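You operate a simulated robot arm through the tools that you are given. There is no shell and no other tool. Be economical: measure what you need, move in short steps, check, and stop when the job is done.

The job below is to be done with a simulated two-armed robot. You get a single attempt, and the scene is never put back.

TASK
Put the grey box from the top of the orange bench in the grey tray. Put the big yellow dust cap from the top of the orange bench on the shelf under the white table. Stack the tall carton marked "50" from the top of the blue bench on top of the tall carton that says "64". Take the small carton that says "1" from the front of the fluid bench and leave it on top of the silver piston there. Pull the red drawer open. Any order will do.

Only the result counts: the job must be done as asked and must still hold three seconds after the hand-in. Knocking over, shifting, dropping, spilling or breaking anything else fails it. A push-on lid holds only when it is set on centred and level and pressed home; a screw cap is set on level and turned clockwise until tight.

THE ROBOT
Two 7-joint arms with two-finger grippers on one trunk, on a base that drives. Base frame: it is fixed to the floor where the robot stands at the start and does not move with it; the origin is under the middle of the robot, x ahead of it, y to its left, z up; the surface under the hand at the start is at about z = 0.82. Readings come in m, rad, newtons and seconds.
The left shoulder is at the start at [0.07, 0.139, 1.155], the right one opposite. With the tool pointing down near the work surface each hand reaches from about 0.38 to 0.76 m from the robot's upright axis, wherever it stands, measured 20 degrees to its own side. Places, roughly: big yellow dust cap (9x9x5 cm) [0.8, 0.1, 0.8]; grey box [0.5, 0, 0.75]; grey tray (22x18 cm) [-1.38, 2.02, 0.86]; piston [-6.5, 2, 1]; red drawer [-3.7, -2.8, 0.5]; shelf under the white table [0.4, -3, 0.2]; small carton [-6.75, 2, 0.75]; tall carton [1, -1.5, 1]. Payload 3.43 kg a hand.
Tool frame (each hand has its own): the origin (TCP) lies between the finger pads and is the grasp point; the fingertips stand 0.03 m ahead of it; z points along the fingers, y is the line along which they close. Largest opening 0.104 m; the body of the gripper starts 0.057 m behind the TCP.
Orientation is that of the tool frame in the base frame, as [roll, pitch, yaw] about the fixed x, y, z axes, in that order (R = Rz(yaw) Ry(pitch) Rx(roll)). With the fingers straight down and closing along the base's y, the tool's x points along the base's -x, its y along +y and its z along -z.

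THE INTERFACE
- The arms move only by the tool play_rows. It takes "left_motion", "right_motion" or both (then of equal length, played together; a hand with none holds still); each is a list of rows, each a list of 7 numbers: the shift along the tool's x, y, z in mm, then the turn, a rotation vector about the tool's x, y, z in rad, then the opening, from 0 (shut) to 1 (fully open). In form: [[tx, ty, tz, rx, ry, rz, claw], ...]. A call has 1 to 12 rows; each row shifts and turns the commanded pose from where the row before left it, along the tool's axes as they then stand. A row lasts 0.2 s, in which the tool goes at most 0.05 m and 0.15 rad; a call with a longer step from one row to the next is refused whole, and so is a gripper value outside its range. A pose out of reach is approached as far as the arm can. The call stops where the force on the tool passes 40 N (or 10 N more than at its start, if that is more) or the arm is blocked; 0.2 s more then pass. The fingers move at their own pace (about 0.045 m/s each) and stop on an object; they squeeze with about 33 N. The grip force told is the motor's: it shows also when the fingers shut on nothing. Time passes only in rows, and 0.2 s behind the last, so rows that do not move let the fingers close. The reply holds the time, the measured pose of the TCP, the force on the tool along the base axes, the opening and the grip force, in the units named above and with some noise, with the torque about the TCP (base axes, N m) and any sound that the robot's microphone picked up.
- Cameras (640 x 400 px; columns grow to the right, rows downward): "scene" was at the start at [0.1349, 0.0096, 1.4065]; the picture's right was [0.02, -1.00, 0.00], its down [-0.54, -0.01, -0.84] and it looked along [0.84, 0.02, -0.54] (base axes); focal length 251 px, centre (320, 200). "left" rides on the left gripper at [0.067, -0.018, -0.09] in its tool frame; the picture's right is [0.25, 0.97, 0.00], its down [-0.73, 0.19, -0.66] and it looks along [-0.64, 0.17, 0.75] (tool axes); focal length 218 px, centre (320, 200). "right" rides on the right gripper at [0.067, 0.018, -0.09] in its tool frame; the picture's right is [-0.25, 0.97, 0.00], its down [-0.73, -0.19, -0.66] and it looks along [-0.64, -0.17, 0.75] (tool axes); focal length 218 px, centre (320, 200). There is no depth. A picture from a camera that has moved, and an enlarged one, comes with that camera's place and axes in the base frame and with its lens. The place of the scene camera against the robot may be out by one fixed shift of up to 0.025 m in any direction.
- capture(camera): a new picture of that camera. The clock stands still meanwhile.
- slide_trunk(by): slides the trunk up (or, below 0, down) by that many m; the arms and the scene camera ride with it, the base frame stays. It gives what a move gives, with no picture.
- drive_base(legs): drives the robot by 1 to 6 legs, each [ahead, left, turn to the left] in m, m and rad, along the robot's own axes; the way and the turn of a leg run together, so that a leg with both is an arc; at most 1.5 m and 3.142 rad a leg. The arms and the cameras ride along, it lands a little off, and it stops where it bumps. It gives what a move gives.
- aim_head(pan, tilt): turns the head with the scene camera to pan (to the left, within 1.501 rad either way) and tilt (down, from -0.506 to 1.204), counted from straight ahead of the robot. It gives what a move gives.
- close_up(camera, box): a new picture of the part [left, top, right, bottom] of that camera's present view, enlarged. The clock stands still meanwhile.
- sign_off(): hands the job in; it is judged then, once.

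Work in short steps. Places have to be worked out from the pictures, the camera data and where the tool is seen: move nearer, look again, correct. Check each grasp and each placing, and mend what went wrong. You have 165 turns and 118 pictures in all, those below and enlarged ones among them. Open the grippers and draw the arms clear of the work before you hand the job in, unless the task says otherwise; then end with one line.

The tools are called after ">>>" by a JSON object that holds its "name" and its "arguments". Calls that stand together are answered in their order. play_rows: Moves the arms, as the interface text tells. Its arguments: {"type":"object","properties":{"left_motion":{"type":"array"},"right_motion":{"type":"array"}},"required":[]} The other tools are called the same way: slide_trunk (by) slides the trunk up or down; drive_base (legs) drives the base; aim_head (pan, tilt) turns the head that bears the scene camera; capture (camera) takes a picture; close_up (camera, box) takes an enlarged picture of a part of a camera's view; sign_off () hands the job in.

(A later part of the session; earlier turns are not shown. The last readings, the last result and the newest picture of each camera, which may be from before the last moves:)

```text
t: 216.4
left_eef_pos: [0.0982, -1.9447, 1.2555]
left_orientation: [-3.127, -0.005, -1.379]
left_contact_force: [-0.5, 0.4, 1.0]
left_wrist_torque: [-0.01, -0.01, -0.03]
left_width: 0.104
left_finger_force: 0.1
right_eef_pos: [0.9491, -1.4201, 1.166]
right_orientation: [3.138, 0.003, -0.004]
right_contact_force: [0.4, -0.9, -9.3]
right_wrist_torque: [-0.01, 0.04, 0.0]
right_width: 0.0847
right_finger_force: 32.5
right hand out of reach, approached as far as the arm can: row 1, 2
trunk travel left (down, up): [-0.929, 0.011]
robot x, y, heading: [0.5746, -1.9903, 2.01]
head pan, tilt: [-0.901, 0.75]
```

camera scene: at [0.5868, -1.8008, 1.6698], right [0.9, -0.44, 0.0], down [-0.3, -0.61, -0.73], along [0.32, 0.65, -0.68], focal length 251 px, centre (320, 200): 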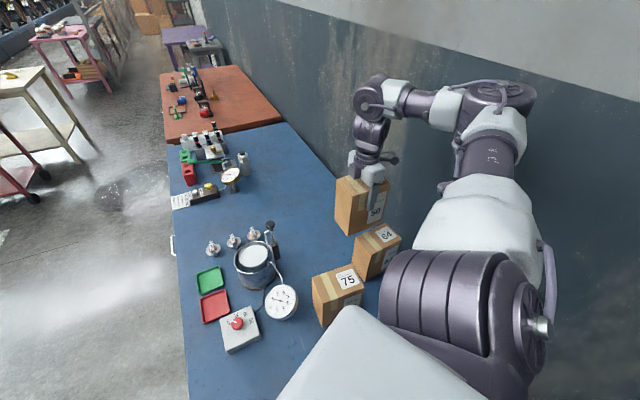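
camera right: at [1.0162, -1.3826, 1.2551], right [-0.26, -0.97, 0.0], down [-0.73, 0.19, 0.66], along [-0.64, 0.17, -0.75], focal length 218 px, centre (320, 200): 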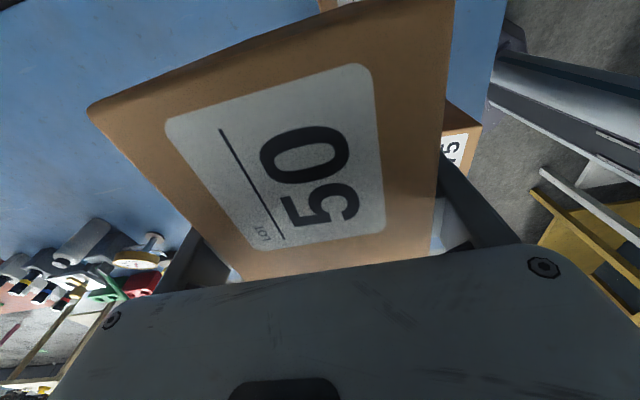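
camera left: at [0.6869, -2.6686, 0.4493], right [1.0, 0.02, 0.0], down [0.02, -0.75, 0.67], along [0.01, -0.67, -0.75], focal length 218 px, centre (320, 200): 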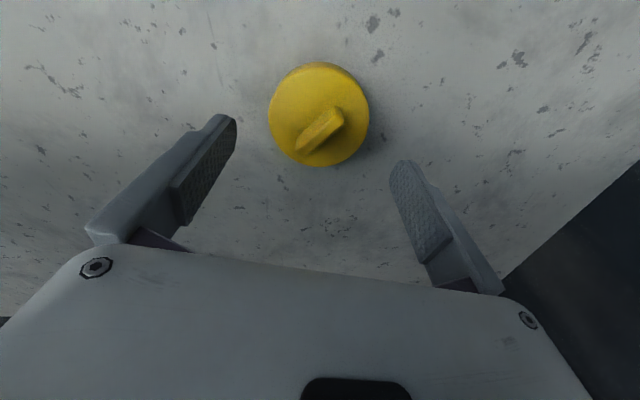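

I shift the base east by 0.048 m (elbow has room to the wall) and fix -5 mm in y.

>>> {"name": "drive_base", "arguments": {"legs": [[-0.0204, -0.0434, 0]]}}

>>> {"name": "play_rows", "arguments": {"right_motion": [[0, 3, 0, 0, 0, 0, 0], [0, 0, 0, 0, 0, 0, 0]]}}

>>> {"name": "capture", "arguments": {"camera": "scene"}}

```text
t: 217.3
left_eef_pos: [0.136, -1.9483, 1.2506]
left_orientation: [-3.113, -0.005, -1.379]
left_contact_force: [-1.1, 0.1, 0.2]
left_wrist_torque: [-0.03, -0.09, 0.03]
left_width: 0.1041
left_finger_force: 0.1
right_eef_pos: [0.9864, -1.4229, 1.1714]
right_orientation: [-3.141, -0.01, 0.0]
right_contact_force: [-2.4, -0.1, -10.3]
right_wrist_torque: [-0.02, -0.01, -0.02]
right_width: 0.0846
right_finger_force: 32.6
trunk travel left (down, up): [-0.929, 0.011]
robot x, y, heading: [0.6217, -1.9871, 2.013]
head pan, tilt: [-0.901, 0.75]
```

```text
t: 217.9
left_eef_pos: [0.1425, -1.9468, 1.2533]
left_orientation: [-3.122, -0.004, -1.379]
left_contact_force: [0.0, -0.8, 0.5]
left_wrist_torque: [-0.01, 0.0, 0.03]
left_width: 0.104
left_finger_force: 0.1
right_eef_pos: [0.9935, -1.4232, 1.1663]
right_orientation: [3.139, -0.001, 0.0]
right_contact_force: [-0.8, 0.5, -9.5]
right_wrist_torque: [0.02, 0.0, 0.02]
right_width: 0.0849
right_finger_force: 33.1
trunk travel left (down, up): [-0.929, 0.011]
robot x, y, heading: [0.6197, -1.9877, 2.012]
head pan, tilt: [-0.901, 0.75]
```

```text
47 pictures are left
camera scene: at [0.6306, -1.8592, 1.6698], right [0.9, -0.44, 0.0], down [-0.3, -0.61, -0.73], along [0.33, 0.65, -0.68], focal length 251 px, centre (320, 200)
```

scene: 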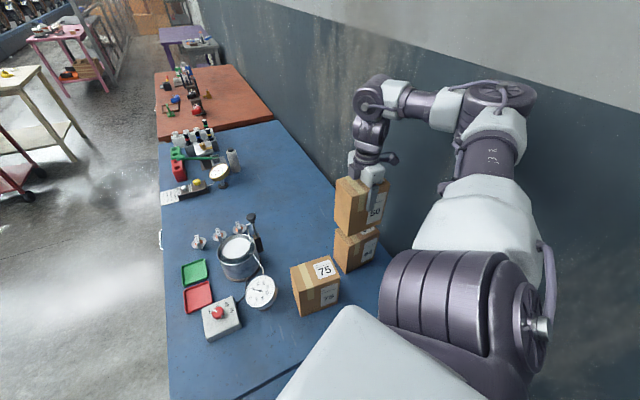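

I enlarge to judge alignment of the two cartons.

>>> {"name": "close_up", "arguments": {"camera": "scene", "box": [280, 140, 440, 310]}}

```text
2.35 times, centred on (360, 225) of scene
camera zoom: at [0.6306, -1.8592, 1.6698], right [0.9, -0.44, 0.0], down [-0.3, -0.61, -0.73], along [0.33, 0.65, -0.68], focal length 592 px, centre (226, 141)
```

zoom: 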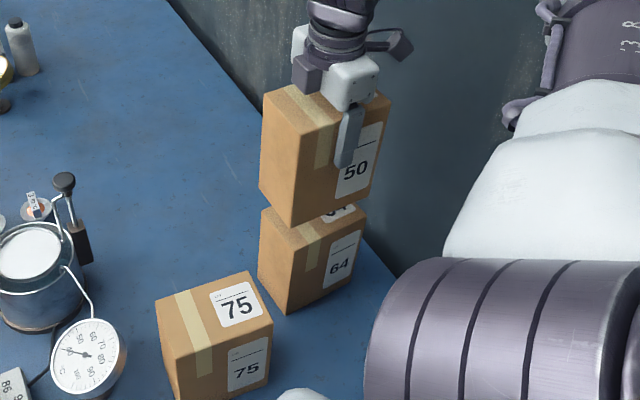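

Alignment suggests shifting about +6 mm in x. I do so and lower with the trunk to just above contact.

>>> {"name": "play_rows", "arguments": {"right_motion": [[5, 1, 0, 0, 0, 0, 0], [0, 0, 0, 0, 0, 0, 0]]}}

>>> {"name": "slide_trunk", "arguments": {"by": -0.044}}

>>> {"name": "close_up", "arguments": {"camera": "scene", "box": [280, 140, 440, 310]}}

```text
t: 218.5
left_eef_pos: [0.1455, -1.9455, 1.2557]
left_orientation: [-3.126, -0.004, -1.378]
left_contact_force: [-1.0, -0.2, 0.3]
left_wrist_torque: [0.02, 0.01, -0.01]
left_width: 0.104
left_finger_force: 0.3
right_eef_pos: [0.9998, -1.4226, 1.1638]
right_orientation: [3.141, 0.002, -0.001]
right_contact_force: [-0.1, -0.3, -10.5]
right_wrist_torque: [-0.04, -0.01, -0.02]
right_width: 0.0848
right_finger_force: 33.1
right hand out of reach, approached as far as the arm can: row 1
trunk travel left (down, up): [-0.929, 0.011]
robot x, y, heading: [0.6207, -1.9884, 2.012]
head pan, tilt: [-0.901, 0.75]
```

```text
t: 219.4
left_eef_pos: [0.1438, -1.9485, 1.2116]
left_orientation: [-3.125, 0.0, -1.379]
left_contact_force: [0.4, 0.6, -0.4]
left_wrist_torque: [-0.02, -0.03, 0.02]
left_width: 0.1039
left_finger_force: 0.0
right_eef_pos: [0.9986, -1.4236, 1.1221]
right_orientation: [-3.141, 0.002, -0.001]
right_contact_force: [1.1, -3.3, 6.7]
right_wrist_torque: [-0.62, 0.93, 0.0]
right_width: 0.0847
right_finger_force: 32.7
trunk travel left (down, up): [-0.885, 0.055]
robot x, y, heading: [0.6223, -1.9879, 2.005]
head pan, tilt: [-0.901, 0.75]
```

```text
2.35 times, centred on (360, 225) of scene
camera zoom: at [0.6324, -1.8622, 1.6261], right [0.9, -0.44, 0.0], down [-0.3, -0.61, -0.73], along [0.33, 0.66, -0.68], focal length 592 px, centre (226, 141)
```

zoom: 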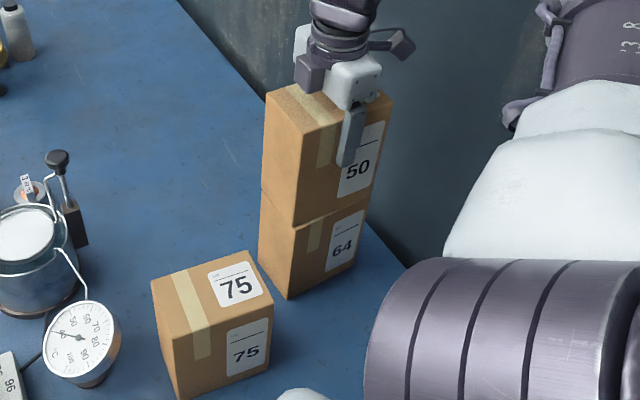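

It rests on "64", well aligned. I open and rise straight up.

>>> {"name": "play_rows", "arguments": {"right_motion": [[0, 0, 0, 0, 0, 0, 0.4], [0, 0, 0, 0, 0, 0, 1], [0, 0, 0, 0, 0, 0, 1], [0, 0, 0, 0, 0, 0, 1]]}}

>>> {"name": "slide_trunk", "arguments": {"by": 0.05}}

>>> {"name": "play_rows", "arguments": {"right_motion": [[0, 0, -25, 0, 0, 0, 1], [0, 0, -25, 0, 0, 0, 1], [0, 0, -25, 0, 0, 0, 1], [-30, 0, -25, 0, 0, 0, 1], [-30, 0, -20, 0, 0, 0, 1]]}}

>>> {"name": "close_up", "arguments": {"camera": "scene", "box": [260, 100, 460, 310]}}

```text
t: 220.4
left_eef_pos: [0.1429, -1.9481, 1.2103]
left_orientation: [-3.124, -0.001, -1.379]
left_contact_force: [0.0, -0.2, -0.3]
left_wrist_torque: [0.03, 0.01, -0.03]
left_width: 0.104
left_finger_force: 0.1
right_eef_pos: [0.9984, -1.4236, 1.1212]
right_orientation: [-3.141, 0.0, 0.0]
right_contact_force: [0.5, -0.3, 0.9]
right_wrist_torque: [-0.02, -0.02, 0.02]
right_width: 0.1043
right_finger_force: 0.0
trunk travel left (down, up): [-0.885, 0.055]
robot x, y, heading: [0.6239, -1.9886, 2.012]
head pan, tilt: [-0.901, 0.75]
```

```text
t: 221.3
left_eef_pos: [0.1439, -1.9478, 1.2607]
left_orientation: [-3.125, -0.002, -1.379]
left_contact_force: [0.2, 0.4, -0.1]
left_wrist_torque: [-0.01, 0.01, -0.02]
left_width: 0.104
left_finger_force: 0.1
right_eef_pos: [0.9987, -1.4241, 1.1711]
right_orientation: [3.141, 0.0, 0.0]
right_contact_force: [-0.5, 0.4, 0.2]
right_wrist_torque: [0.02, -0.02, 0.01]
right_width: 0.1037
right_finger_force: 0.0
trunk travel left (down, up): [-0.935, 0.005]
robot x, y, heading: [0.6228, -1.9893, 2.009]
head pan, tilt: [-0.901, 0.75]
```

```text
t: 222.5
left_eef_pos: [0.1417, -1.9484, 1.2606]
left_orientation: [-3.122, -0.003, -1.378]
left_contact_force: [-0.3, 0.1, 0.1]
left_wrist_torque: [-0.01, -0.01, -0.01]
left_width: 0.1038
left_finger_force: 0.0
right_eef_pos: [0.9188, -1.3894, 1.2637]
right_orientation: [-3.14, 0.0, -0.001]
right_contact_force: [0.1, 0.4, -0.4]
right_wrist_torque: [0.0, -0.02, 0.0]
right_width: 0.1042
right_finger_force: 0.0
right hand out of reach, approached as far as the arm can: row 1, 2, 3, 4
trunk travel left (down, up): [-0.935, 0.005]
robot x, y, heading: [0.6234, -1.9877, 2.006]
head pan, tilt: [-0.901, 0.75]
```

```text
1.90 times, centred on (360, 205) of scene
camera zoom: at [0.6298, -1.8618, 1.676], right [0.9, -0.44, 0.0], down [-0.3, -0.61, -0.73], along [0.33, 0.66, -0.68], focal length 479 px, centre (244, 190)
```

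zoom: 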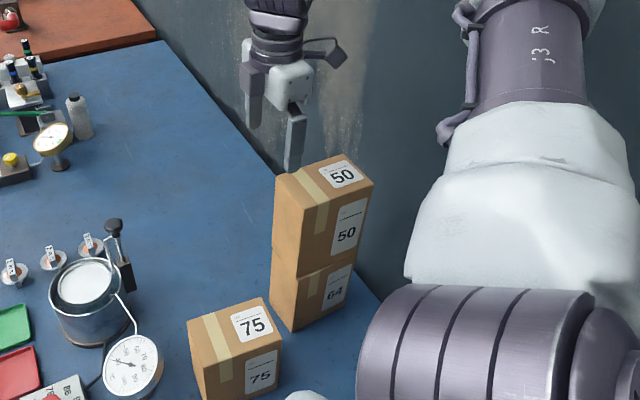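

Stack stands. I bring the right hand in, then drive west toward the red drawer near [-3.7, -2.8].

>>> {"name": "play_rows", "arguments": {"right_motion": [[-40, 10, 0, 0, 0, 0, 1], [-40, 10, 0, 0, 0, 0, 1], [-40, 20, 0, 0, 0, 0, 1], [-40, 25, 0, 0, 0, 0, 1], [0, 40, 0, 0, 0, 0.12, 1], [0, 30, 0, 0, 0, 0.14, 1], [0, 0, 0, 0, 0, 0.14, 1], [0, 0, 0, 0, 0, 0.14, 1], [0, 0, 0, 0, 0, 0.14, 1], [0, 0, 0, 0, 0, 0.14, 1]]}}

>>> {"name": "drive_base", "arguments": {"legs": [[0, 0.2, 0], [0, 0, 1.13], [0.9, 0, 0]]}}

>>> {"name": "aim_head", "arguments": {"pan": 0.2, "tilt": 0.35}}

>>> {"name": "capture", "arguments": {"camera": "scene"}}

```text
t: 224.7
left_eef_pos: [0.143, -1.9472, 1.2598]
left_orientation: [-3.125, -0.003, -1.377]
left_contact_force: [0.0, -0.2, -0.7]
left_wrist_torque: [-0.01, 0.02, -0.02]
left_width: 0.1037
left_finger_force: 0.0
right_eef_pos: [0.7569, -1.5212, 1.2608]
right_orientation: [3.141, 0.002, -0.824]
right_contact_force: [0.1, -0.1, 0.4]
right_wrist_torque: [0.03, 0.04, 0.02]
right_width: 0.1041
right_finger_force: 0.0
trunk travel left (down, up): [-0.935, 0.005]
robot x, y, heading: [0.6231, -1.9907, 2.007]
head pan, tilt: [-0.901, 0.75]
```

```text
t: 233.5
left_eef_pos: [-0.694, -2.4895, 1.2621]
left_orientation: [-3.124, -0.002, -0.243]
left_contact_force: [0.0, 0.2, -0.5]
left_wrist_torque: [0.0, -0.03, 0.02]
left_width: 0.1041
left_finger_force: 0.0
right_eef_pos: [-0.8209, -1.7541, 1.2604]
right_orientation: [-3.141, 0.002, 0.314]
right_contact_force: [0.4, 0.2, 0.0]
right_wrist_torque: [0.03, 0.0, -0.04]
right_width: 0.1043
right_finger_force: 0.0
trunk travel left (down, up): [-0.935, 0.005]
robot x, y, heading: [-0.4596, -2.0732, -3.141]
head pan, tilt: [-0.901, 0.75]
```

```text
t: 234.8
left_eef_pos: [-0.6949, -2.4896, 1.2605]
left_orientation: [-3.125, -0.001, -0.246]
left_contact_force: [-0.6, 0.1, 0.6]
left_wrist_torque: [0.0, 0.0, -0.05]
left_width: 0.1039
left_finger_force: 0.1
right_eef_pos: [-0.8206, -1.7533, 1.2609]
right_orientation: [-3.14, 0.0, 0.315]
right_contact_force: [-0.1, -0.2, -0.2]
right_wrist_torque: [0.02, -0.01, -0.01]
right_width: 0.1041
right_finger_force: 0.0
trunk travel left (down, up): [-0.935, 0.005]
robot x, y, heading: [-0.4586, -2.0723, -3.135]
head pan, tilt: [0.201, 0.351]
```

```text
43 pictures are left
camera scene: at [-0.6022, -2.0847, 1.7116], right [-0.2, 0.98, 0.0], down [0.34, 0.07, -0.94], along [-0.92, -0.19, -0.34], focal length 251 px, centre (320, 200)
```

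scene: 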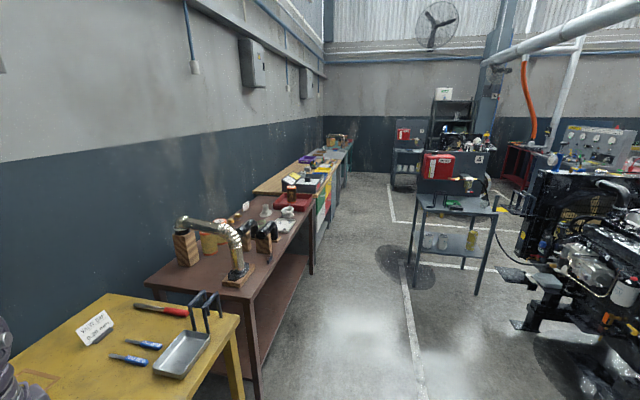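

The aisle is clear westward; a cabinet with coloured fronts is ahead on the left. I drive on and look.

>>> {"name": "drive_base", "arguments": {"legs": [[1.45, 0, 0], [0.6, 0, 0]]}}

>>> {"name": "aim_head", "arguments": {"pan": 0.65, "tilt": 0.45}}

>>> {"name": "capture", "arguments": {"camera": "scene"}}

```text
t: 245.0
left_eef_pos: [-2.742, -2.5041, 1.2614]
left_orientation: [-3.124, -0.001, -0.241]
left_contact_force: [0.0, 0.0, 0.9]
left_wrist_torque: [-0.03, -0.01, 0.0]
left_width: 0.104
left_finger_force: 0.1
right_eef_pos: [-2.8724, -1.7673, 1.2617]
right_orientation: [-3.141, 0.003, 0.317]
right_contact_force: [0.7, -0.5, 0.2]
right_wrist_torque: [0.01, 0.01, 0.0]
right_width: 0.1038
right_finger_force: 0.1
trunk travel left (down, up): [-0.935, 0.005]
robot x, y, heading: [-2.5077, -2.0842, -3.137]
head pan, tilt: [0.201, 0.351]
```

```text
t: 245.9
left_eef_pos: [-2.7457, -2.504, 1.2604]
left_orientation: [-3.125, -0.004, -0.24]
left_contact_force: [-0.8, -0.9, -0.4]
left_wrist_torque: [0.02, 0.01, 0.02]
left_width: 0.1039
left_finger_force: 0.1
right_eef_pos: [-2.8739, -1.7684, 1.261]
right_orientation: [3.141, -0.001, 0.318]
right_contact_force: [-0.9, -0.8, 0.3]
right_wrist_torque: [0.0, 0.0, 0.0]
right_width: 0.1039
right_finger_force: 0.1
trunk travel left (down, up): [-0.935, 0.005]
robot x, y, heading: [-2.509, -2.0831, -3.137]
head pan, tilt: [0.649, 0.45]
```

```text
42 pictures are left
camera scene: at [-2.6364, -2.1353, 1.7023], right [-0.61, 0.79, 0.0], down [0.35, 0.27, -0.9], along [-0.71, -0.55, -0.44], focal length 251 px, centre (320, 200)
```

scene: 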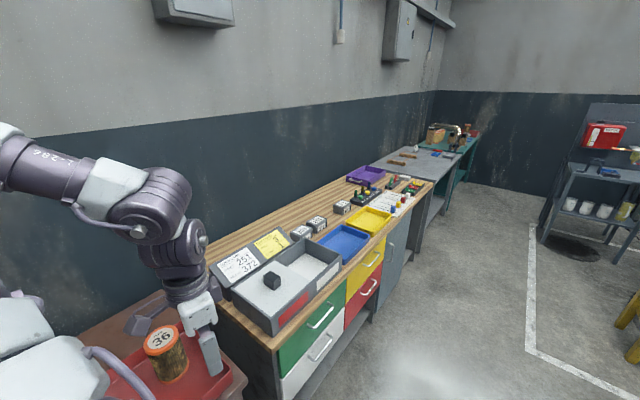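

The red drawer's handle is near [-3.74, -2.60, 0.525]. I go in front of it, facing south, and lower the trunk.

>>> {"name": "drive_base", "arguments": {"legs": [[1.05, 0, 0], [0, 0, 1.567], [-0.1, 0, 0]]}}

>>> {"name": "slide_trunk", "arguments": {"by": -0.4}}

>>> {"name": "slide_trunk", "arguments": {"by": -0.2}}

>>> {"name": "aim_head", "arguments": {"pan": -0.1, "tilt": 0.6}}

>>> {"name": "capture", "arguments": {"camera": "scene"}}

```text
t: 255.9
left_eef_pos: [-3.1281, -2.2346, 1.2603]
left_orientation: [-3.122, -0.009, 1.343]
left_contact_force: [-0.2, -1.3, 0.5]
left_wrist_torque: [0.06, 0.0, 0.01]
left_width: 0.1039
left_finger_force: 0.0
right_eef_pos: [-3.8613, -2.3755, 1.2579]
right_orientation: [3.139, -0.006, 1.903]
right_contact_force: [0.3, -1.5, -0.3]
right_wrist_torque: [0.07, 0.0, 0.03]
right_width: 0.1037
right_finger_force: 0.0
trunk travel left (down, up): [-0.935, 0.005]
robot x, y, heading: [-3.5486, -1.9976, -1.548]
head pan, tilt: [0.649, 0.45]
```

```text
t: 259.7
left_eef_pos: [-3.1269, -2.228, 0.862]
left_orientation: [-3.123, -0.001, 1.344]
left_contact_force: [0.4, 0.6, 0.7]
left_wrist_torque: [0.01, 0.03, 0.0]
left_width: 0.104
left_finger_force: 0.1
right_eef_pos: [-3.8623, -2.3669, 0.8614]
right_orientation: [3.142, 0.001, 1.901]
right_contact_force: [0.0, -0.3, 1.2]
right_wrist_torque: [0.01, 0.02, -0.01]
right_width: 0.1042
right_finger_force: 0.1
trunk travel left (down, up): [-0.535, 0.405]
robot x, y, heading: [-3.5478, -1.9947, -1.544]
head pan, tilt: [0.649, 0.45]
```

```text
t: 261.9
left_eef_pos: [-3.127, -2.2286, 0.6623]
left_orientation: [-3.124, 0.0, 1.344]
left_contact_force: [0.3, -0.4, 0.7]
left_wrist_torque: [0.0, -0.01, 0.01]
left_width: 0.1041
left_finger_force: 0.2
right_eef_pos: [-3.8614, -2.368, 0.6609]
right_orientation: [3.141, -0.001, 1.902]
right_contact_force: [0.1, 0.1, 0.2]
right_wrist_torque: [0.01, 0.01, -0.03]
right_width: 0.1041
right_finger_force: 0.1
trunk travel left (down, up): [-0.335, 0.605]
robot x, y, heading: [-3.5434, -1.9974, -1.548]
head pan, tilt: [0.649, 0.45]
```

```text
t: 263.0
left_eef_pos: [-3.1282, -2.2275, 0.6605]
left_orientation: [-3.123, -0.001, 1.344]
left_contact_force: [0.0, 0.5, 0.2]
left_wrist_torque: [-0.02, -0.01, 0.0]
left_width: 0.1038
left_finger_force: 0.1
right_eef_pos: [-3.862, -2.3667, 0.6598]
right_orientation: [3.141, 0.0, 1.902]
right_contact_force: [-0.6, 0.0, 0.7]
right_wrist_torque: [0.0, 0.02, 0.0]
right_width: 0.1039
right_finger_force: 0.1
trunk travel left (down, up): [-0.335, 0.605]
robot x, y, heading: [-3.5478, -1.9951, -1.549]
head pan, tilt: [-0.099, 0.6]
```

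```text
41 pictures are left
camera scene: at [-3.5583, -2.1274, 1.0888], right [-1.0, 0.08, 0.0], down [0.04, 0.56, -0.83], along [-0.06, -0.82, -0.56], focal length 251 px, centre (320, 200)
```

scene: 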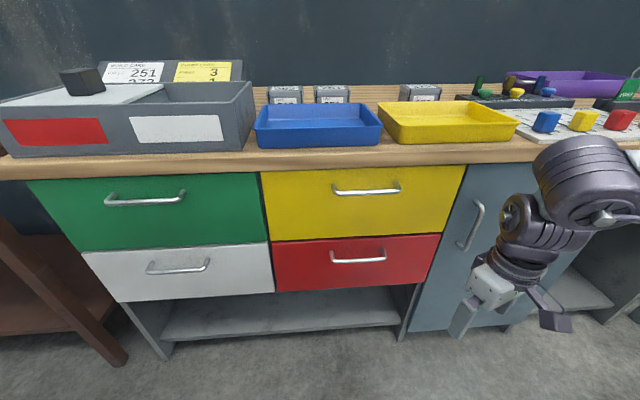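

The red drawer's handle is at about [-3.71, -2.63, 0.535]: a horizontal bow bar. I will grip it with the hand horizontal and the fingers closing vertically: first yaw the right hand, then pitch it up.

>>> {"name": "play_rows", "arguments": {"right_motion": [[0, 0, 0, 0, 0, -0.138, 1], [0, 0, 0, 0, 0, -0.138, 1], [0, 0, 0, 0, 0, -0.138, 1], [0, 0, 0, 0, 0, -0.138, 1], [0, 0, 0, 0, 0, -0.138, 1], [0, 0, 0, 0, 0, -0.138, 1], [0, 0, 0, 0, 0, -0.138, 1], [0, 0, 0, 0, 0, -0.138, 1], [0, 0, 0, 0, 0, -0.138, 1], [0, 0, 0, 0, 0, 0, 1]]}}

>>> {"name": "play_rows", "arguments": {"right_motion": [[-30, -20, 0, 0, 0, 0, 1], [-30, -20, 0, 0, 0, 0, 1], [0, 0, 0, 0.13, 0, 0, 1], [0, 0, 0, 0.13, 0, 0, 1], [0, 0, 0, 0.13, 0, 0, 1], [0, 0, 0, 0.13, 0, 0, 1], [0, 0, 0, 0.13, 0, 0, 1], [0, 0, 0, 0.13, 0, 0, 1], [0, 0, 0, 0.13, 0, 0, 1], [0, 0, 0, 0.13, 0, 0, 1], [0, 0, 0, 0, 0, 0, 1]]}}

>>> {"name": "capture", "arguments": {"camera": "scene"}}

```text
t: 265.2
left_eef_pos: [-3.1276, -2.2278, 0.6604]
left_orientation: [-3.124, -0.002, 1.344]
left_contact_force: [-0.2, 0.9, 0.0]
left_wrist_torque: [0.0, 0.01, 0.0]
left_width: 0.104
left_finger_force: 0.0
right_eef_pos: [-3.8626, -2.3667, 0.6609]
right_orientation: [3.14, 0.0, -3.139]
right_contact_force: [-0.7, -0.1, -0.2]
right_wrist_torque: [0.01, 0.0, 0.0]
right_width: 0.1041
right_finger_force: 0.1
trunk travel left (down, up): [-0.335, 0.605]
robot x, y, heading: [-3.5489, -2.0002, -1.551]
head pan, tilt: [-0.099, 0.6]
```

```text
t: 267.6
left_eef_pos: [-3.1272, -2.2276, 0.6601]
left_orientation: [-3.123, -0.001, 1.344]
left_contact_force: [-0.1, -0.2, 0.0]
left_wrist_torque: [0.02, -0.01, 0.01]
left_width: 0.104
left_finger_force: 0.0
right_eef_pos: [-3.8055, -2.4843, 0.6486]
right_orientation: [-2.191, 0.003, -3.106]
right_contact_force: [0.1, 0.3, 0.3]
right_wrist_torque: [0.0, 0.02, -0.01]
right_width: 0.1039
right_finger_force: 0.1
right hand out of reach, approached as far as the arm can: row 5, 6, 7, 8, 9, 10
trunk travel left (down, up): [-0.335, 0.605]
robot x, y, heading: [-3.5467, -1.9934, -1.551]
head pan, tilt: [-0.099, 0.6]
```

```text
40 pictures are left
camera scene: at [-3.5579, -2.1273, 1.0888], right [-1.0, 0.08, 0.0], down [0.04, 0.56, -0.83], along [-0.07, -0.82, -0.56], focal length 251 px, centre (320, 200)
```

scene: 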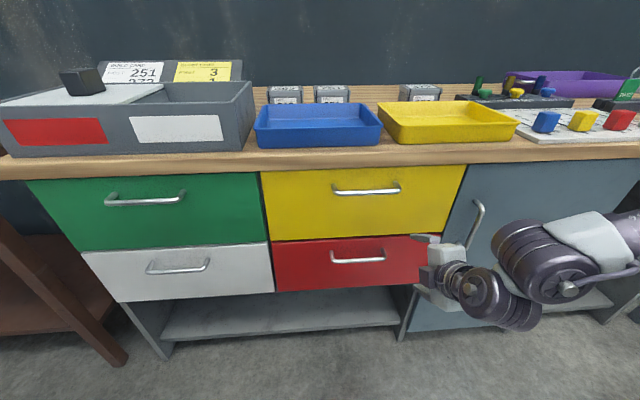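

The pitch stopped at about 54°. Lowering the shoulders should allow the hand to go horizontal. I slide down 0.2 m, then raise and pitch the hand further while moving to x = -3.71.

>>> {"name": "slide_trunk", "arguments": {"by": -0.2}}

>>> {"name": "play_rows", "arguments": {"right_motion": [[0, -25, -10, 0.1, 0, 0, 1], [-20, -25, -10, 0.1, 0, 0, 1], [-20, -20, 0, 0.1, 0, 0, 1], [-20, 0, 0, 0.1, 0, 0, 1], [-20, 0, 0, 0.1, 0, 0, 1], [-15, 0, 0, 0.1, 0, 0, 1], [0, 0, 0, 0, 0, 0, 1]]}}

>>> {"name": "capture", "arguments": {"camera": "right"}}

```text
t: 269.7
left_eef_pos: [-3.1273, -2.228, 0.4612]
left_orientation: [-3.125, -0.002, 1.345]
left_contact_force: [0.1, 0.0, 1.0]
left_wrist_torque: [0.02, 0.0, 0.01]
left_width: 0.1041
left_finger_force: 0.0
right_eef_pos: [-3.8054, -2.486, 0.4467]
right_orientation: [-2.194, 0.004, -3.106]
right_contact_force: [0.6, 0.5, 0.5]
right_wrist_torque: [-0.01, -0.02, 0.04]
right_width: 0.104
right_finger_force: 0.1
trunk travel left (down, up): [-0.135, 0.805]
robot x, y, heading: [-3.5434, -1.9995, -1.549]
head pan, tilt: [-0.099, 0.6]
```

```text
t: 271.3
left_eef_pos: [-3.128, -2.2289, 0.4608]
left_orientation: [-3.124, -0.003, 1.345]
left_contact_force: [-0.8, -0.2, -0.5]
left_wrist_torque: [-0.01, 0.03, 0.0]
left_width: 0.1038
left_finger_force: 0.1
right_eef_pos: [-3.7151, -2.5189, 0.511]
right_orientation: [-1.591, 0.005, -3.106]
right_contact_force: [0.3, -0.3, 0.3]
right_wrist_torque: [0.03, -0.02, 0.05]
right_width: 0.1041
right_finger_force: 0.1
right hand out of reach, approached as far as the arm can: row 1, 2, 3, 4
trunk travel left (down, up): [-0.135, 0.805]
robot x, y, heading: [-3.5486, -1.9974, -1.55]
head pan, tilt: [-0.099, 0.6]
```

```text
39 pictures are left
camera right: at [-3.786, -2.4316, 0.4947], right [0.26, 0.03, -0.97], down [0.7, 0.68, 0.21], along [0.66, -0.73, 0.15], focal length 218 px, centre (320, 200)
```

right: 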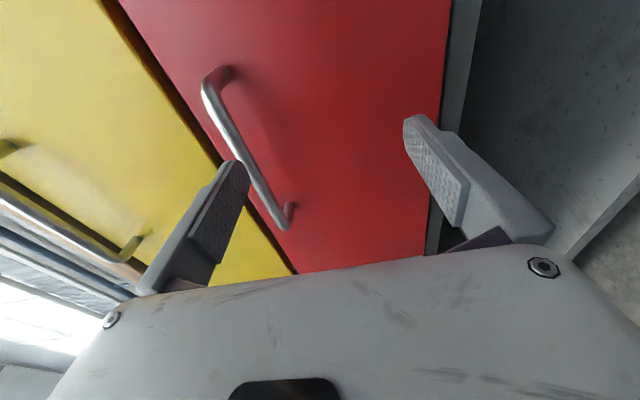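

The hand is horizontal and sees the handle: bar about [-3.70, -2.596, 0.57]. I raise the hand 58 mm, shift 15 mm east, half-close, and look again.

>>> {"name": "play_rows", "arguments": {"right_motion": [[-8, -29, 0, 0, 0, 0, 0.6], [-7, -29, 0, 0.02, 0, 0, 0.6], [0, 0, 0, 0, 0, 0, 0.6], [0, 0, 0, 0, 0, 0, 0.6]]}}

>>> {"name": "capture", "arguments": {"camera": "right"}}

```text
t: 272.3
left_eef_pos: [-3.1281, -2.227, 0.4602]
left_orientation: [-3.125, -0.002, 1.345]
left_contact_force: [0.0, 0.1, 0.3]
left_wrist_torque: [0.0, -0.03, 0.0]
left_width: 0.1043
left_finger_force: 0.0
right_eef_pos: [-3.6923, -2.519, 0.5486]
right_orientation: [-1.595, 0.018, -3.079]
right_contact_force: [1.2, 0.0, 0.0]
right_wrist_torque: [0.0, -0.03, 0.01]
right_width: 0.0627
right_finger_force: 0.1
right hand out of reach, approached as far as the arm can: row 2
trunk travel left (down, up): [-0.135, 0.805]
robot x, y, heading: [-3.5451, -1.9962, -1.552]
head pan, tilt: [-0.099, 0.6]
```

```text
38 pictures are left
camera right: at [-3.7652, -2.4338, 0.5324], right [0.27, 0.04, -0.96], down [0.68, 0.7, 0.22], along [0.68, -0.72, 0.16], focal length 218 px, centre (320, 200)
```

right: 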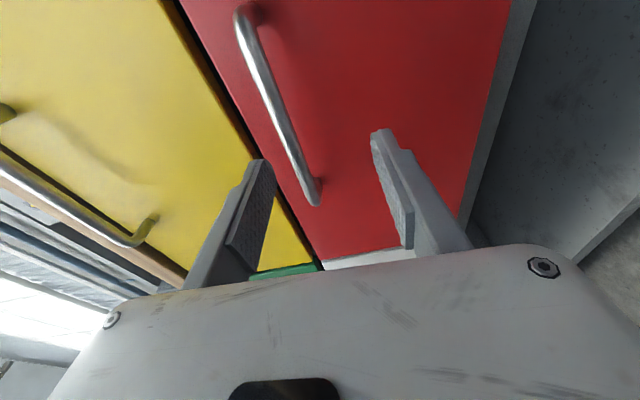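

Triangulation: bar at y ≈ -2.60, z ≈ 0.572. I raise the trunk 23 mm and move forward along the fingers.

>>> {"name": "slide_trunk", "arguments": {"by": 0.023}}

>>> {"name": "play_rows", "arguments": {"right_motion": [[0, 0, 25, 0, 0, 0, 0.6], [0, 0, 25, 0, 0, 0, 0.6], [0, 0, 16, 0, 0, 0, 0.6], [0, 0, 0, 0, 0, 0, 0.6]]}}

>>> {"name": "capture", "arguments": {"camera": "right"}}

```text
t: 273.0
left_eef_pos: [-3.1273, -2.2283, 0.4833]
left_orientation: [-3.123, -0.004, 1.344]
left_contact_force: [-1.1, -0.5, -0.2]
left_wrist_torque: [0.01, -0.01, 0.05]
left_width: 0.1041
left_finger_force: 0.1
right_eef_pos: [-3.6937, -2.5193, 0.573]
right_orientation: [-1.595, 0.015, -3.079]
right_contact_force: [1.0, 0.1, -0.5]
right_wrist_torque: [-0.03, 0.0, -0.03]
right_width: 0.0627
right_finger_force: 0.1
trunk travel left (down, up): [-0.158, 0.782]
robot x, y, heading: [-3.5454, -1.9971, -1.551]
head pan, tilt: [-0.099, 0.6]
```

```text
t: 274.0
left_eef_pos: [-3.1284, -2.2258, 0.4834]
left_orientation: [-3.124, -0.001, 1.344]
left_contact_force: [0.3, -0.7, -0.6]
left_wrist_torque: [-0.03, 0.0, -0.01]
left_width: 0.1041
left_finger_force: 0.0
right_eef_pos: [-3.6872, -2.5813, 0.5736]
right_orientation: [-1.593, 0.016, -3.081]
right_contact_force: [-3.8, 31.5, 3.0]
right_wrist_torque: [-1.09, 0.12, -0.36]
right_width: 0.057
right_finger_force: 0.0
trunk travel left (down, up): [-0.158, 0.782]
robot x, y, heading: [-3.5502, -1.9961, -1.549]
head pan, tilt: [-0.099, 0.6]
```

```text
37 pictures are left
camera right: at [-3.7612, -2.4963, 0.5558], right [0.27, 0.04, -0.96], down [0.68, 0.7, 0.22], along [0.68, -0.72, 0.16], focal length 218 px, centre (320, 200)
```

right: 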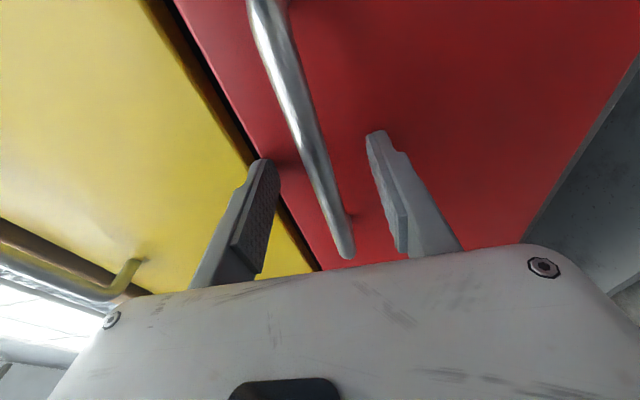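

The tips touch the drawer front and the bar is between the fingers. I back off 4 mm and close.

>>> {"name": "play_rows", "arguments": {"right_motion": [[0, 0, -5, 0, 0, 0, 0.6], [0, 0, 0, 0, 0, 0, 0], [0, 0, 0, 0, 0, 0, 0], [0, 0, 0, 0, 0, 0, 0], [0, 0, 0, 0, 0, 0, 0]]}}

```text
t: 275.2
left_eef_pos: [-3.1278, -2.2282, 0.4839]
left_orientation: [-3.125, -0.002, 1.344]
left_contact_force: [-0.3, -1.1, 0.0]
left_wrist_torque: [0.01, -0.02, 0.03]
left_width: 0.1039
left_finger_force: 0.1
right_eef_pos: [-3.6884, -2.5796, 0.5705]
right_orientation: [-1.6, 0.013, -3.08]
right_contact_force: [0.7, -1.8, -7.0]
right_wrist_torque: [-0.05, 0.68, -0.14]
right_width: 0.0115
right_finger_force: 35.9
trunk travel left (down, up): [-0.158, 0.782]
robot x, y, heading: [-3.5456, -1.9978, -1.548]
head pan, tilt: [-0.099, 0.6]
```

The bar is gripped (0.0115 m). I pull with the arm.

>>> {"name": "play_rows", "arguments": {"right_motion": [[0, 0, -20, 0, 0, 0, 0], [0, 0, -25, 0, 0, 0, 0], [0, 0, -25, 0, 0, 0, 0], [0, 0, -25, 0, 0, 0, 0], [0, 0, 0, 0, 0, 0, 0]]}}

>>> {"name": "capture", "arguments": {"camera": "scene"}}

```text
t: 276.4
left_eef_pos: [-3.1262, -2.2284, 0.4822]
left_orientation: [-3.12, -0.006, 1.346]
left_contact_force: [0.7, -0.1, 0.2]
left_wrist_torque: [0.0, 0.0, 0.0]
left_width: 0.104
left_finger_force: 0.0
right_eef_pos: [-3.6883, -2.5264, 0.5701]
right_orientation: [-1.604, 0.013, -3.073]
right_contact_force: [28.6, 0.8, -25.9]
right_wrist_torque: [-0.07, 0.65, 0.29]
right_width: 0.0118
right_finger_force: 45.0
right hand out of reach, approached as far as the arm can: row 3, 4
trunk travel left (down, up): [-0.158, 0.782]
robot x, y, heading: [-3.5433, -1.9968, -1.549]
head pan, tilt: [-0.099, 0.6]
```

```text
36 pictures are left
camera scene: at [-3.5565, -2.1293, 0.9113], right [-1.0, 0.08, 0.0], down [0.04, 0.57, -0.82], along [-0.07, -0.82, -0.57], focal length 251 px, centre (320, 200)
```

scene: 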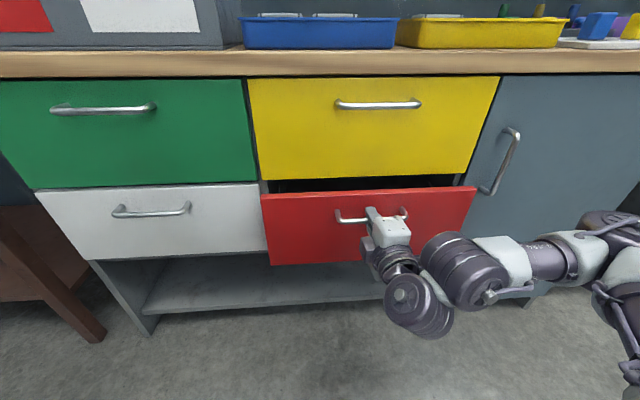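

It opens (5 cm so far). The arm is at its limit, so I pull by backing the base 0.13 m, which stays clear of the stand behind.

>>> {"name": "drive_base", "arguments": {"legs": [[-0.13, 0, 0]]}}

>>> {"name": "capture", "arguments": {"camera": "scene"}}

```text
t: 277.9
left_eef_pos: [-3.1291, -2.0944, 0.4846]
left_orientation: [-3.125, -0.004, 1.344]
left_contact_force: [0.4, -0.3, 0.5]
left_wrist_torque: [0.02, 0.02, 0.03]
left_width: 0.1046
left_finger_force: 0.1
right_eef_pos: [-3.6922, -2.3922, 0.5703]
right_orientation: [-1.608, 0.014, -3.068]
right_contact_force: [1.4, -0.7, 1.4]
right_wrist_torque: [-0.01, 0.61, -0.15]
right_width: 0.0112
right_finger_force: 44.1
trunk travel left (down, up): [-0.158, 0.782]
robot x, y, heading: [-3.5495, -1.8637, -1.548]
head pan, tilt: [-0.099, 0.6]
stopped in leg 1: the force on the tool passed its limit at 48 N (the readings are from after the stop); the commanded pose is now the measured one
```

```text
35 pictures are left
camera scene: at [-3.5606, -1.9944, 0.912], right [-1.0, 0.08, 0.0], down [0.04, 0.56, -0.82], along [-0.06, -0.82, -0.57], focal length 251 px, centre (320, 200)
```

scene: 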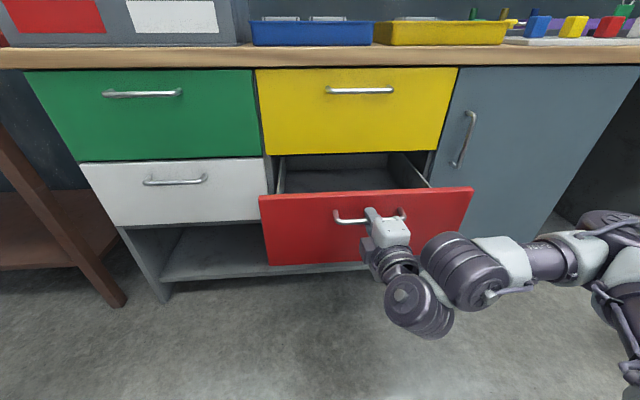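

Open about 0.19 m. I check the space behind before pulling further.

>>> {"name": "aim_head", "arguments": {"pan": 1.5, "tilt": 0.7}}

>>> {"name": "capture", "arguments": {"camera": "scene"}}

```text
t: 279.5
left_eef_pos: [-3.1294, -2.0943, 0.4827]
left_orientation: [-3.125, -0.004, 1.342]
left_contact_force: [0.5, -0.3, -0.6]
left_wrist_torque: [0.02, 0.04, 0.0]
left_width: 0.104
left_finger_force: 0.2
right_eef_pos: [-3.6918, -2.3911, 0.5698]
right_orientation: [-1.606, 0.015, -3.069]
right_contact_force: [1.7, -1.3, 1.6]
right_wrist_torque: [0.01, 0.67, 0.1]
right_width: 0.0116
right_finger_force: 45.2
trunk travel left (down, up): [-0.158, 0.782]
robot x, y, heading: [-3.5521, -1.8588, -1.548]
head pan, tilt: [1.499, 0.7]
```

```text
34 pictures are left
camera scene: at [-3.4689, -1.9105, 0.9032], right [-0.05, -1.0, 0.0], down [-0.64, 0.03, -0.76], along [0.76, -0.04, -0.64], focal length 251 px, centre (320, 200)
```

scene: 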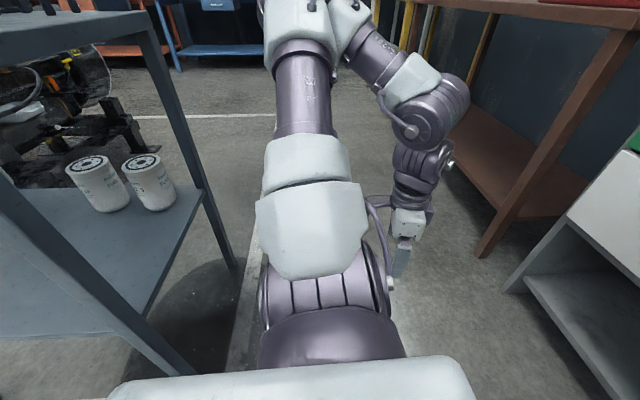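

The stand's legs are east of the base's path, so a bit more room exists. I try another 0.05 m to see whether the drawer is at its stop.

>>> {"name": "drive_base", "arguments": {"legs": [[-0.05, 0, 0]]}}

```text
t: 280.4
left_eef_pos: [-3.1311, -2.0449, 0.4838]
left_orientation: [-3.122, -0.002, 1.344]
left_contact_force: [-0.2, 0.5, 0.4]
left_wrist_torque: [0.01, 0.0, -0.01]
left_width: 0.1038
left_finger_force: 0.0
right_eef_pos: [-3.6916, -2.3415, 0.57]
right_orientation: [-1.608, 0.015, -3.066]
right_contact_force: [7.8, 0.9, 1.7]
right_wrist_torque: [0.02, 0.61, 0.6]
right_width: 0.0117
right_finger_force: 44.8
trunk travel left (down, up): [-0.158, 0.782]
robot x, y, heading: [-3.5525, -1.8142, -1.552]
head pan, tilt: [1.499, 0.7]
```

It moved freely: about 0.24 m open. I release, back off 7 cm, and check.

>>> {"name": "play_rows", "arguments": {"right_motion": [[0, 0, 0, 0, 0, 0, 0.5], [0, 0, 0, 0, 0, 0, 0.5], [0, 0, 0, 0, 0, 0, 0.5]]}}

>>> {"name": "drive_base", "arguments": {"legs": [[-0.07, 0, 0]]}}

>>> {"name": "aim_head", "arguments": {"pan": -0.3, "tilt": 0.6}}

>>> {"name": "capture", "arguments": {"camera": "scene"}}

```text
t: 281.2
left_eef_pos: [-3.1302, -2.0453, 0.4848]
left_orientation: [-3.125, -0.004, 1.345]
left_contact_force: [-0.3, 0.3, -0.7]
left_wrist_torque: [-0.01, 0.0, -0.01]
left_width: 0.1038
left_finger_force: 0.0
right_eef_pos: [-3.6926, -2.3418, 0.5695]
right_orientation: [-1.608, 0.014, -3.066]
right_contact_force: [-0.6, 0.3, 0.4]
right_wrist_torque: [0.02, 0.01, 0.05]
right_width: 0.0519
right_finger_force: 0.1
trunk travel left (down, up): [-0.158, 0.782]
robot x, y, heading: [-3.5516, -1.8144, -1.555]
head pan, tilt: [1.499, 0.7]
```

```text
t: 282.3
left_eef_pos: [-3.1318, -1.9756, 0.4847]
left_orientation: [-3.123, -0.004, 1.347]
left_contact_force: [0.5, -0.2, 0.3]
left_wrist_torque: [-0.03, 0.03, 0.05]
left_width: 0.104
left_finger_force: 0.1
right_eef_pos: [-3.6926, -2.2718, 0.5697]
right_orientation: [-1.608, 0.014, -3.066]
right_contact_force: [-0.3, -0.1, 0.2]
right_wrist_torque: [0.03, 0.04, 0.02]
right_width: 0.052
right_finger_force: 0.0
trunk travel left (down, up): [-0.158, 0.782]
robot x, y, heading: [-3.5552, -1.7427, -1.548]
head pan, tilt: [1.499, 0.7]
```

```text
t: 284.1
left_eef_pos: [-3.1318, -1.9745, 0.4841]
left_orientation: [-3.125, -0.003, 1.346]
left_contact_force: [-0.1, 0.0, 0.0]
left_wrist_torque: [0.02, 0.01, 0.0]
left_width: 0.1039
left_finger_force: 0.1
right_eef_pos: [-3.6939, -2.2718, 0.5696]
right_orientation: [-1.608, 0.014, -3.066]
right_contact_force: [-0.6, 0.5, -0.4]
right_wrist_torque: [0.01, 0.01, 0.01]
right_width: 0.052
right_finger_force: 0.0
trunk travel left (down, up): [-0.158, 0.782]
robot x, y, heading: [-3.5541, -1.748, -1.548]
head pan, tilt: [-0.3, 0.6]
```

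```text
33 pictures are left
camera scene: at [-3.5807, -1.871, 0.9118], right [-0.96, 0.27, 0.0], down [0.16, 0.54, -0.82], along [-0.23, -0.79, -0.57], focal length 251 px, centre (320, 200)
```

scene: 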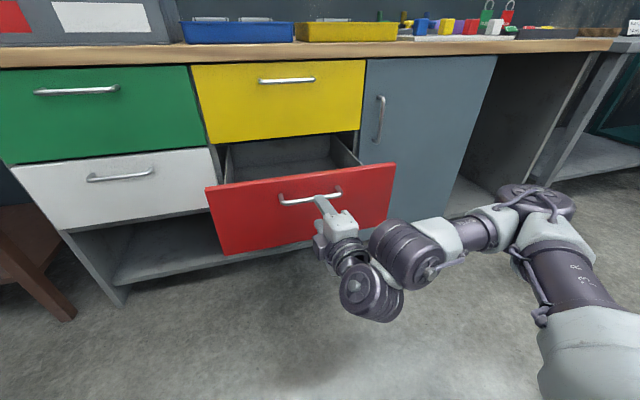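

The red drawer is clearly open. I raise the trunk, put the right hand back to pointing down, and look around for the way to the fluid bench.

>>> {"name": "slide_trunk", "arguments": {"by": 0.4}}

>>> {"name": "play_rows", "arguments": {"right_motion": [[0, 0, 0, -0.14, 0, 0, 0.5], [0, 0, 0, -0.14, 0, 0, 0.5], [0, 0, 0, -0.14, 0, 0, 0.5], [0, 0, 0, -0.14, 0, 0, 0.5], [0, 0, 0, -0.14, 0, 0, 0.5], [0, 0, 0, -0.14, 0, 0, 0.5], [0, 0, 0, -0.14, 0, 0, 0.5], [0, 0, 0, -0.14, 0, 0, 0.5], [0, 0, 0, -0.14, 0, 0, 0.5], [0, 0, 0, -0.14, 0, 0, 0.5], [0, 0, 0, -0.14, 0, 0, 0.5]]}}

>>> {"name": "slide_trunk", "arguments": {"by": 0.25}}

>>> {"name": "drive_base", "arguments": {"legs": [[0, 0, -1.593]]}}

>>> {"name": "aim_head", "arguments": {"pan": -0.6, "tilt": 0.35}}

>>> {"name": "capture", "arguments": {"camera": "scene"}}

```text
t: 287.9
left_eef_pos: [-3.1326, -1.9732, 0.883]
left_orientation: [-3.124, -0.003, 1.347]
left_contact_force: [-0.3, -0.7, 0.2]
left_wrist_torque: [0.0, 0.0, 0.02]
left_width: 0.1043
left_finger_force: 0.1
right_eef_pos: [-3.6945, -2.2729, 0.9687]
right_orientation: [-1.608, 0.014, -3.067]
right_contact_force: [0.6, -0.4, 0.3]
right_wrist_torque: [0.01, -0.01, 0.04]
right_width: 0.0521
right_finger_force: 0.0
trunk travel left (down, up): [-0.558, 0.382]
robot x, y, heading: [-3.5569, -1.7456, -1.553]
head pan, tilt: [-0.3, 0.6]
```

```text
t: 290.3
left_eef_pos: [-3.1328, -1.9739, 0.8856]
left_orientation: [-3.124, -0.002, 1.345]
left_contact_force: [0.3, -0.3, 0.0]
left_wrist_torque: [-0.03, -0.01, -0.01]
left_width: 0.104
left_finger_force: 0.0
right_eef_pos: [-3.7322, -2.0353, 0.6626]
right_orientation: [-3.058, 0.016, -3.069]
right_contact_force: [0.2, 0.7, -0.4]
right_wrist_torque: [0.01, 0.01, 0.02]
right_width: 0.0521
right_finger_force: 0.0
right hand out of reach, approached as far as the arm can: row 2, 5, 6, 7, 8, 9, 10, 11
trunk travel left (down, up): [-0.558, 0.382]
robot x, y, heading: [-3.551, -1.7439, -1.553]
head pan, tilt: [-0.3, 0.6]
```

```text
t: 292.9
left_eef_pos: [-3.1329, -1.9741, 1.1327]
left_orientation: [-3.123, -0.003, 1.346]
left_contact_force: [-0.1, 0.6, -1.0]
left_wrist_torque: [-0.02, -0.03, 0.02]
left_width: 0.1039
left_finger_force: 0.1
right_eef_pos: [-3.7309, -2.036, 0.9129]
right_orientation: [-3.058, 0.017, -3.069]
right_contact_force: [0.1, 0.5, 0.1]
right_wrist_torque: [-0.01, 0.01, -0.03]
right_width: 0.0519
right_finger_force: 0.0
trunk travel left (down, up): [-0.808, 0.132]
robot x, y, heading: [-3.554, -1.7462, -1.548]
head pan, tilt: [-0.3, 0.6]
```

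```text
t: 297.2
left_eef_pos: [-3.7944, -2.1572, 1.1337]
left_orientation: [-3.124, -0.004, -0.253]
left_contact_force: [-0.7, 0.4, -0.2]
left_wrist_torque: [0.02, -0.01, 0.01]
left_width: 0.1039
left_finger_force: 0.2
right_eef_pos: [-3.8399, -1.5567, 0.9124]
right_orientation: [-3.057, 0.014, 1.616]
right_contact_force: [0.5, -0.6, 0.0]
right_wrist_torque: [0.01, 0.01, -0.01]
right_width: 0.0519
right_finger_force: 0.0
trunk travel left (down, up): [-0.808, 0.132]
robot x, y, heading: [-3.5528, -1.7439, 3.131]
head pan, tilt: [-0.3, 0.6]
```

```text
t: 298.0
left_eef_pos: [-3.7949, -2.1578, 1.1341]
left_orientation: [-3.124, -0.003, -0.254]
left_contact_force: [-0.1, 0.3, -0.9]
left_wrist_torque: [-0.02, 0.0, 0.0]
left_width: 0.104
left_finger_force: 0.0
right_eef_pos: [-3.8402, -1.5575, 0.912]
right_orientation: [-3.057, 0.016, 1.615]
right_contact_force: [0.5, -0.2, 0.8]
right_wrist_torque: [0.03, -0.02, 0.01]
right_width: 0.0519
right_finger_force: 0.0
trunk travel left (down, up): [-0.808, 0.132]
robot x, y, heading: [-3.5573, -1.7419, 3.135]
head pan, tilt: [-0.6, 0.351]
```

```text
32 pictures are left
camera scene: at [-3.6843, -1.6825, 1.5845], right [0.57, 0.82, 0.0], down [0.28, -0.2, -0.94], along [-0.77, 0.53, -0.34], focal length 251 px, centre (320, 200)
```

scene: 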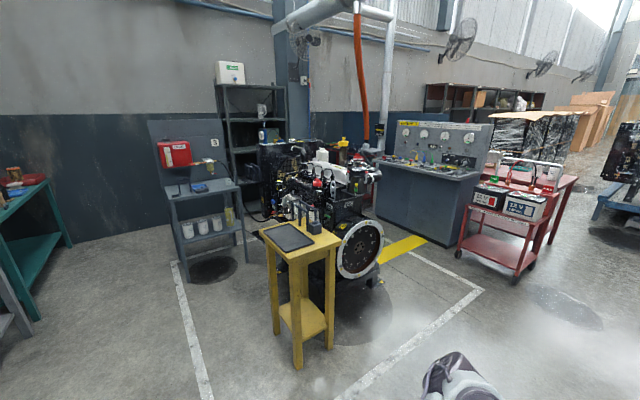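

I enlarge the area with the console where the fluid bench might be.

>>> {"name": "close_up", "arguments": {"camera": "scene", "box": [360, 100, 600, 260]}}

>>> {"name": "close_up", "arguments": {"camera": "scene", "box": [130, 100, 400, 280]}}

```text
2.50 times, centred on (480, 180) of scene
camera zoom: at [-3.6843, -1.6825, 1.5845], right [0.57, 0.82, 0.0], down [0.28, -0.2, -0.94], along [-0.77, 0.53, -0.34], focal length 628 px, centre (-80, 250)
```

zoom: 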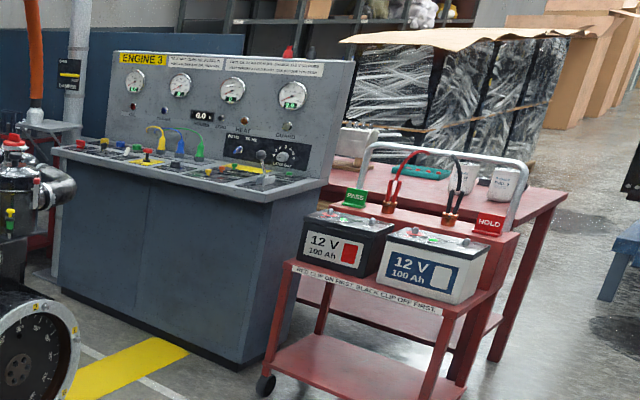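

```text
2.22 times, centred on (265, 190) of scene
camera zoom: at [-3.6843, -1.6825, 1.5845], right [0.57, 0.82, 0.0], down [0.28, -0.2, -0.94], along [-0.77, 0.53, -0.34], focal length 559 px, centre (442, 222)
```

zoom: 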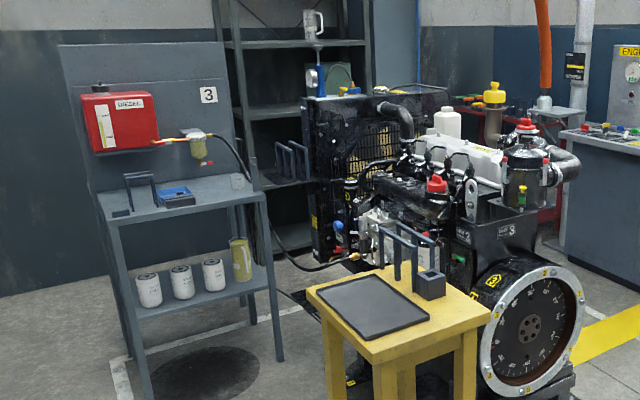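

That's engine station 3; the fluid bench should be north-west, reachable by going north along x ≈ -3.7 and then west along y ≈ 2.9. I look north to confirm the corridor.

>>> {"name": "aim_head", "arguments": {"pan": -1.5, "tilt": 0.35}}

>>> {"name": "capture", "arguments": {"camera": "scene"}}

```text
t: 299.2
left_eef_pos: [-3.7946, -2.1584, 1.1339]
left_orientation: [-3.123, -0.003, -0.253]
left_contact_force: [0.7, -0.9, -0.7]
left_wrist_torque: [-0.02, 0.01, -0.01]
left_width: 0.1039
left_finger_force: 0.1
right_eef_pos: [-3.841, -1.5574, 0.912]
right_orientation: [-3.057, 0.015, 1.616]
right_contact_force: [-1.2, -0.1, -0.8]
right_wrist_torque: [0.02, -0.03, -0.02]
right_width: 0.0522
right_finger_force: 0.0
trunk travel left (down, up): [-0.808, 0.132]
robot x, y, heading: [-3.5518, -1.7445, 3.137]
head pan, tilt: [-1.499, 0.351]
```

```text
29 pictures are left
camera scene: at [-3.6139, -1.6427, 1.5846], right [1.0, 0.07, 0.0], down [0.02, -0.34, -0.94], along [-0.06, 0.94, -0.34], focal length 251 px, centre (320, 200)
```

scene: 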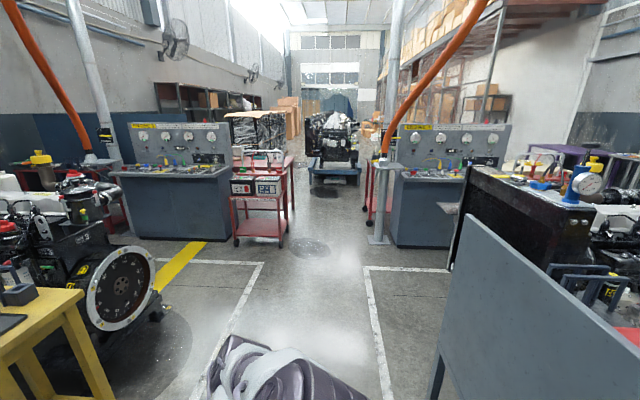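

The corridor north is clear. I step west away from the stand, turn north, and drive to about (-3.65, 2.85).

>>> {"name": "slide_trunk", "arguments": {"by": 0.13}}

>>> {"name": "drive_base", "arguments": {"legs": [[0.4, 0, 0], [0, 0, -1.566], [1.4, 0, 0], [1.4, -0.28, 0], [1.4, 0, 0], [0.4, 0, 0]]}}

>>> {"name": "aim_head", "arguments": {"pan": 1.3, "tilt": 0.35}}

>>> {"name": "capture", "arguments": {"camera": "scene"}}

```text
t: 300.7
left_eef_pos: [-3.7957, -2.1582, 1.2644]
left_orientation: [-3.123, -0.004, -0.253]
left_contact_force: [-0.2, 0.3, -0.2]
left_wrist_torque: [0.01, -0.02, 0.01]
left_width: 0.1039
left_finger_force: 0.1
right_eef_pos: [-3.8401, -1.5564, 1.0437]
right_orientation: [-3.059, 0.016, 1.616]
right_contact_force: [1.1, -0.4, 0.0]
right_wrist_torque: [0.0, 0.02, 0.01]
right_width: 0.0519
right_finger_force: 0.0
trunk travel left (down, up): [-0.938, 0.002]
robot x, y, heading: [-3.554, -1.746, 3.131]
head pan, tilt: [-1.499, 0.351]
```

```text
t: 328.9
left_eef_pos: [-4.0631, 3.0747, 1.2634]
left_orientation: [-3.124, -0.002, -1.819]
left_contact_force: [-0.1, -0.4, -0.3]
left_wrist_torque: [0.04, 0.01, -0.01]
left_width: 0.1041
left_finger_force: 0.0
right_eef_pos: [-3.4613, 3.122, 1.0437]
right_orientation: [-3.056, 0.015, 0.05]
right_contact_force: [-0.5, 0.4, 0.1]
right_wrist_torque: [0.01, 0.01, -0.01]
right_width: 0.0521
right_finger_force: 0.1
trunk travel left (down, up): [-0.938, 0.002]
robot x, y, heading: [-3.6458, 2.8361, 1.563]
head pan, tilt: [-1.499, 0.351]
```

```text
t: 331.4
left_eef_pos: [-4.0624, 3.0755, 1.2637]
left_orientation: [-3.123, -0.003, -1.819]
left_contact_force: [0.1, 0.2, -0.3]
left_wrist_torque: [-0.01, 0.0, 0.0]
left_width: 0.1039
left_finger_force: 0.0
right_eef_pos: [-3.4611, 3.1246, 1.0439]
right_orientation: [-3.058, 0.015, 0.05]
right_contact_force: [-0.1, -0.5, -1.1]
right_wrist_torque: [0.02, 0.02, 0.01]
right_width: 0.0521
right_finger_force: 0.1
trunk travel left (down, up): [-0.938, 0.002]
robot x, y, heading: [-3.6469, 2.8388, 1.567]
head pan, tilt: [1.3, 0.351]
```

```text
28 pictures are left
camera scene: at [-3.7411, 2.9194, 1.7146], right [0.27, 0.96, 0.0], down [0.33, -0.09, -0.94], along [-0.9, 0.25, -0.34], focal length 251 px, centre (320, 200)
```

scene: 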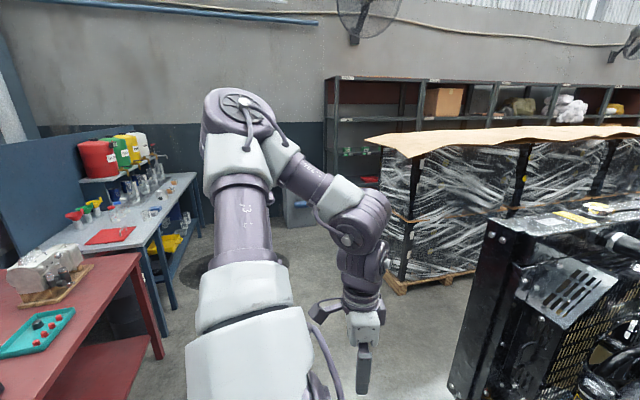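

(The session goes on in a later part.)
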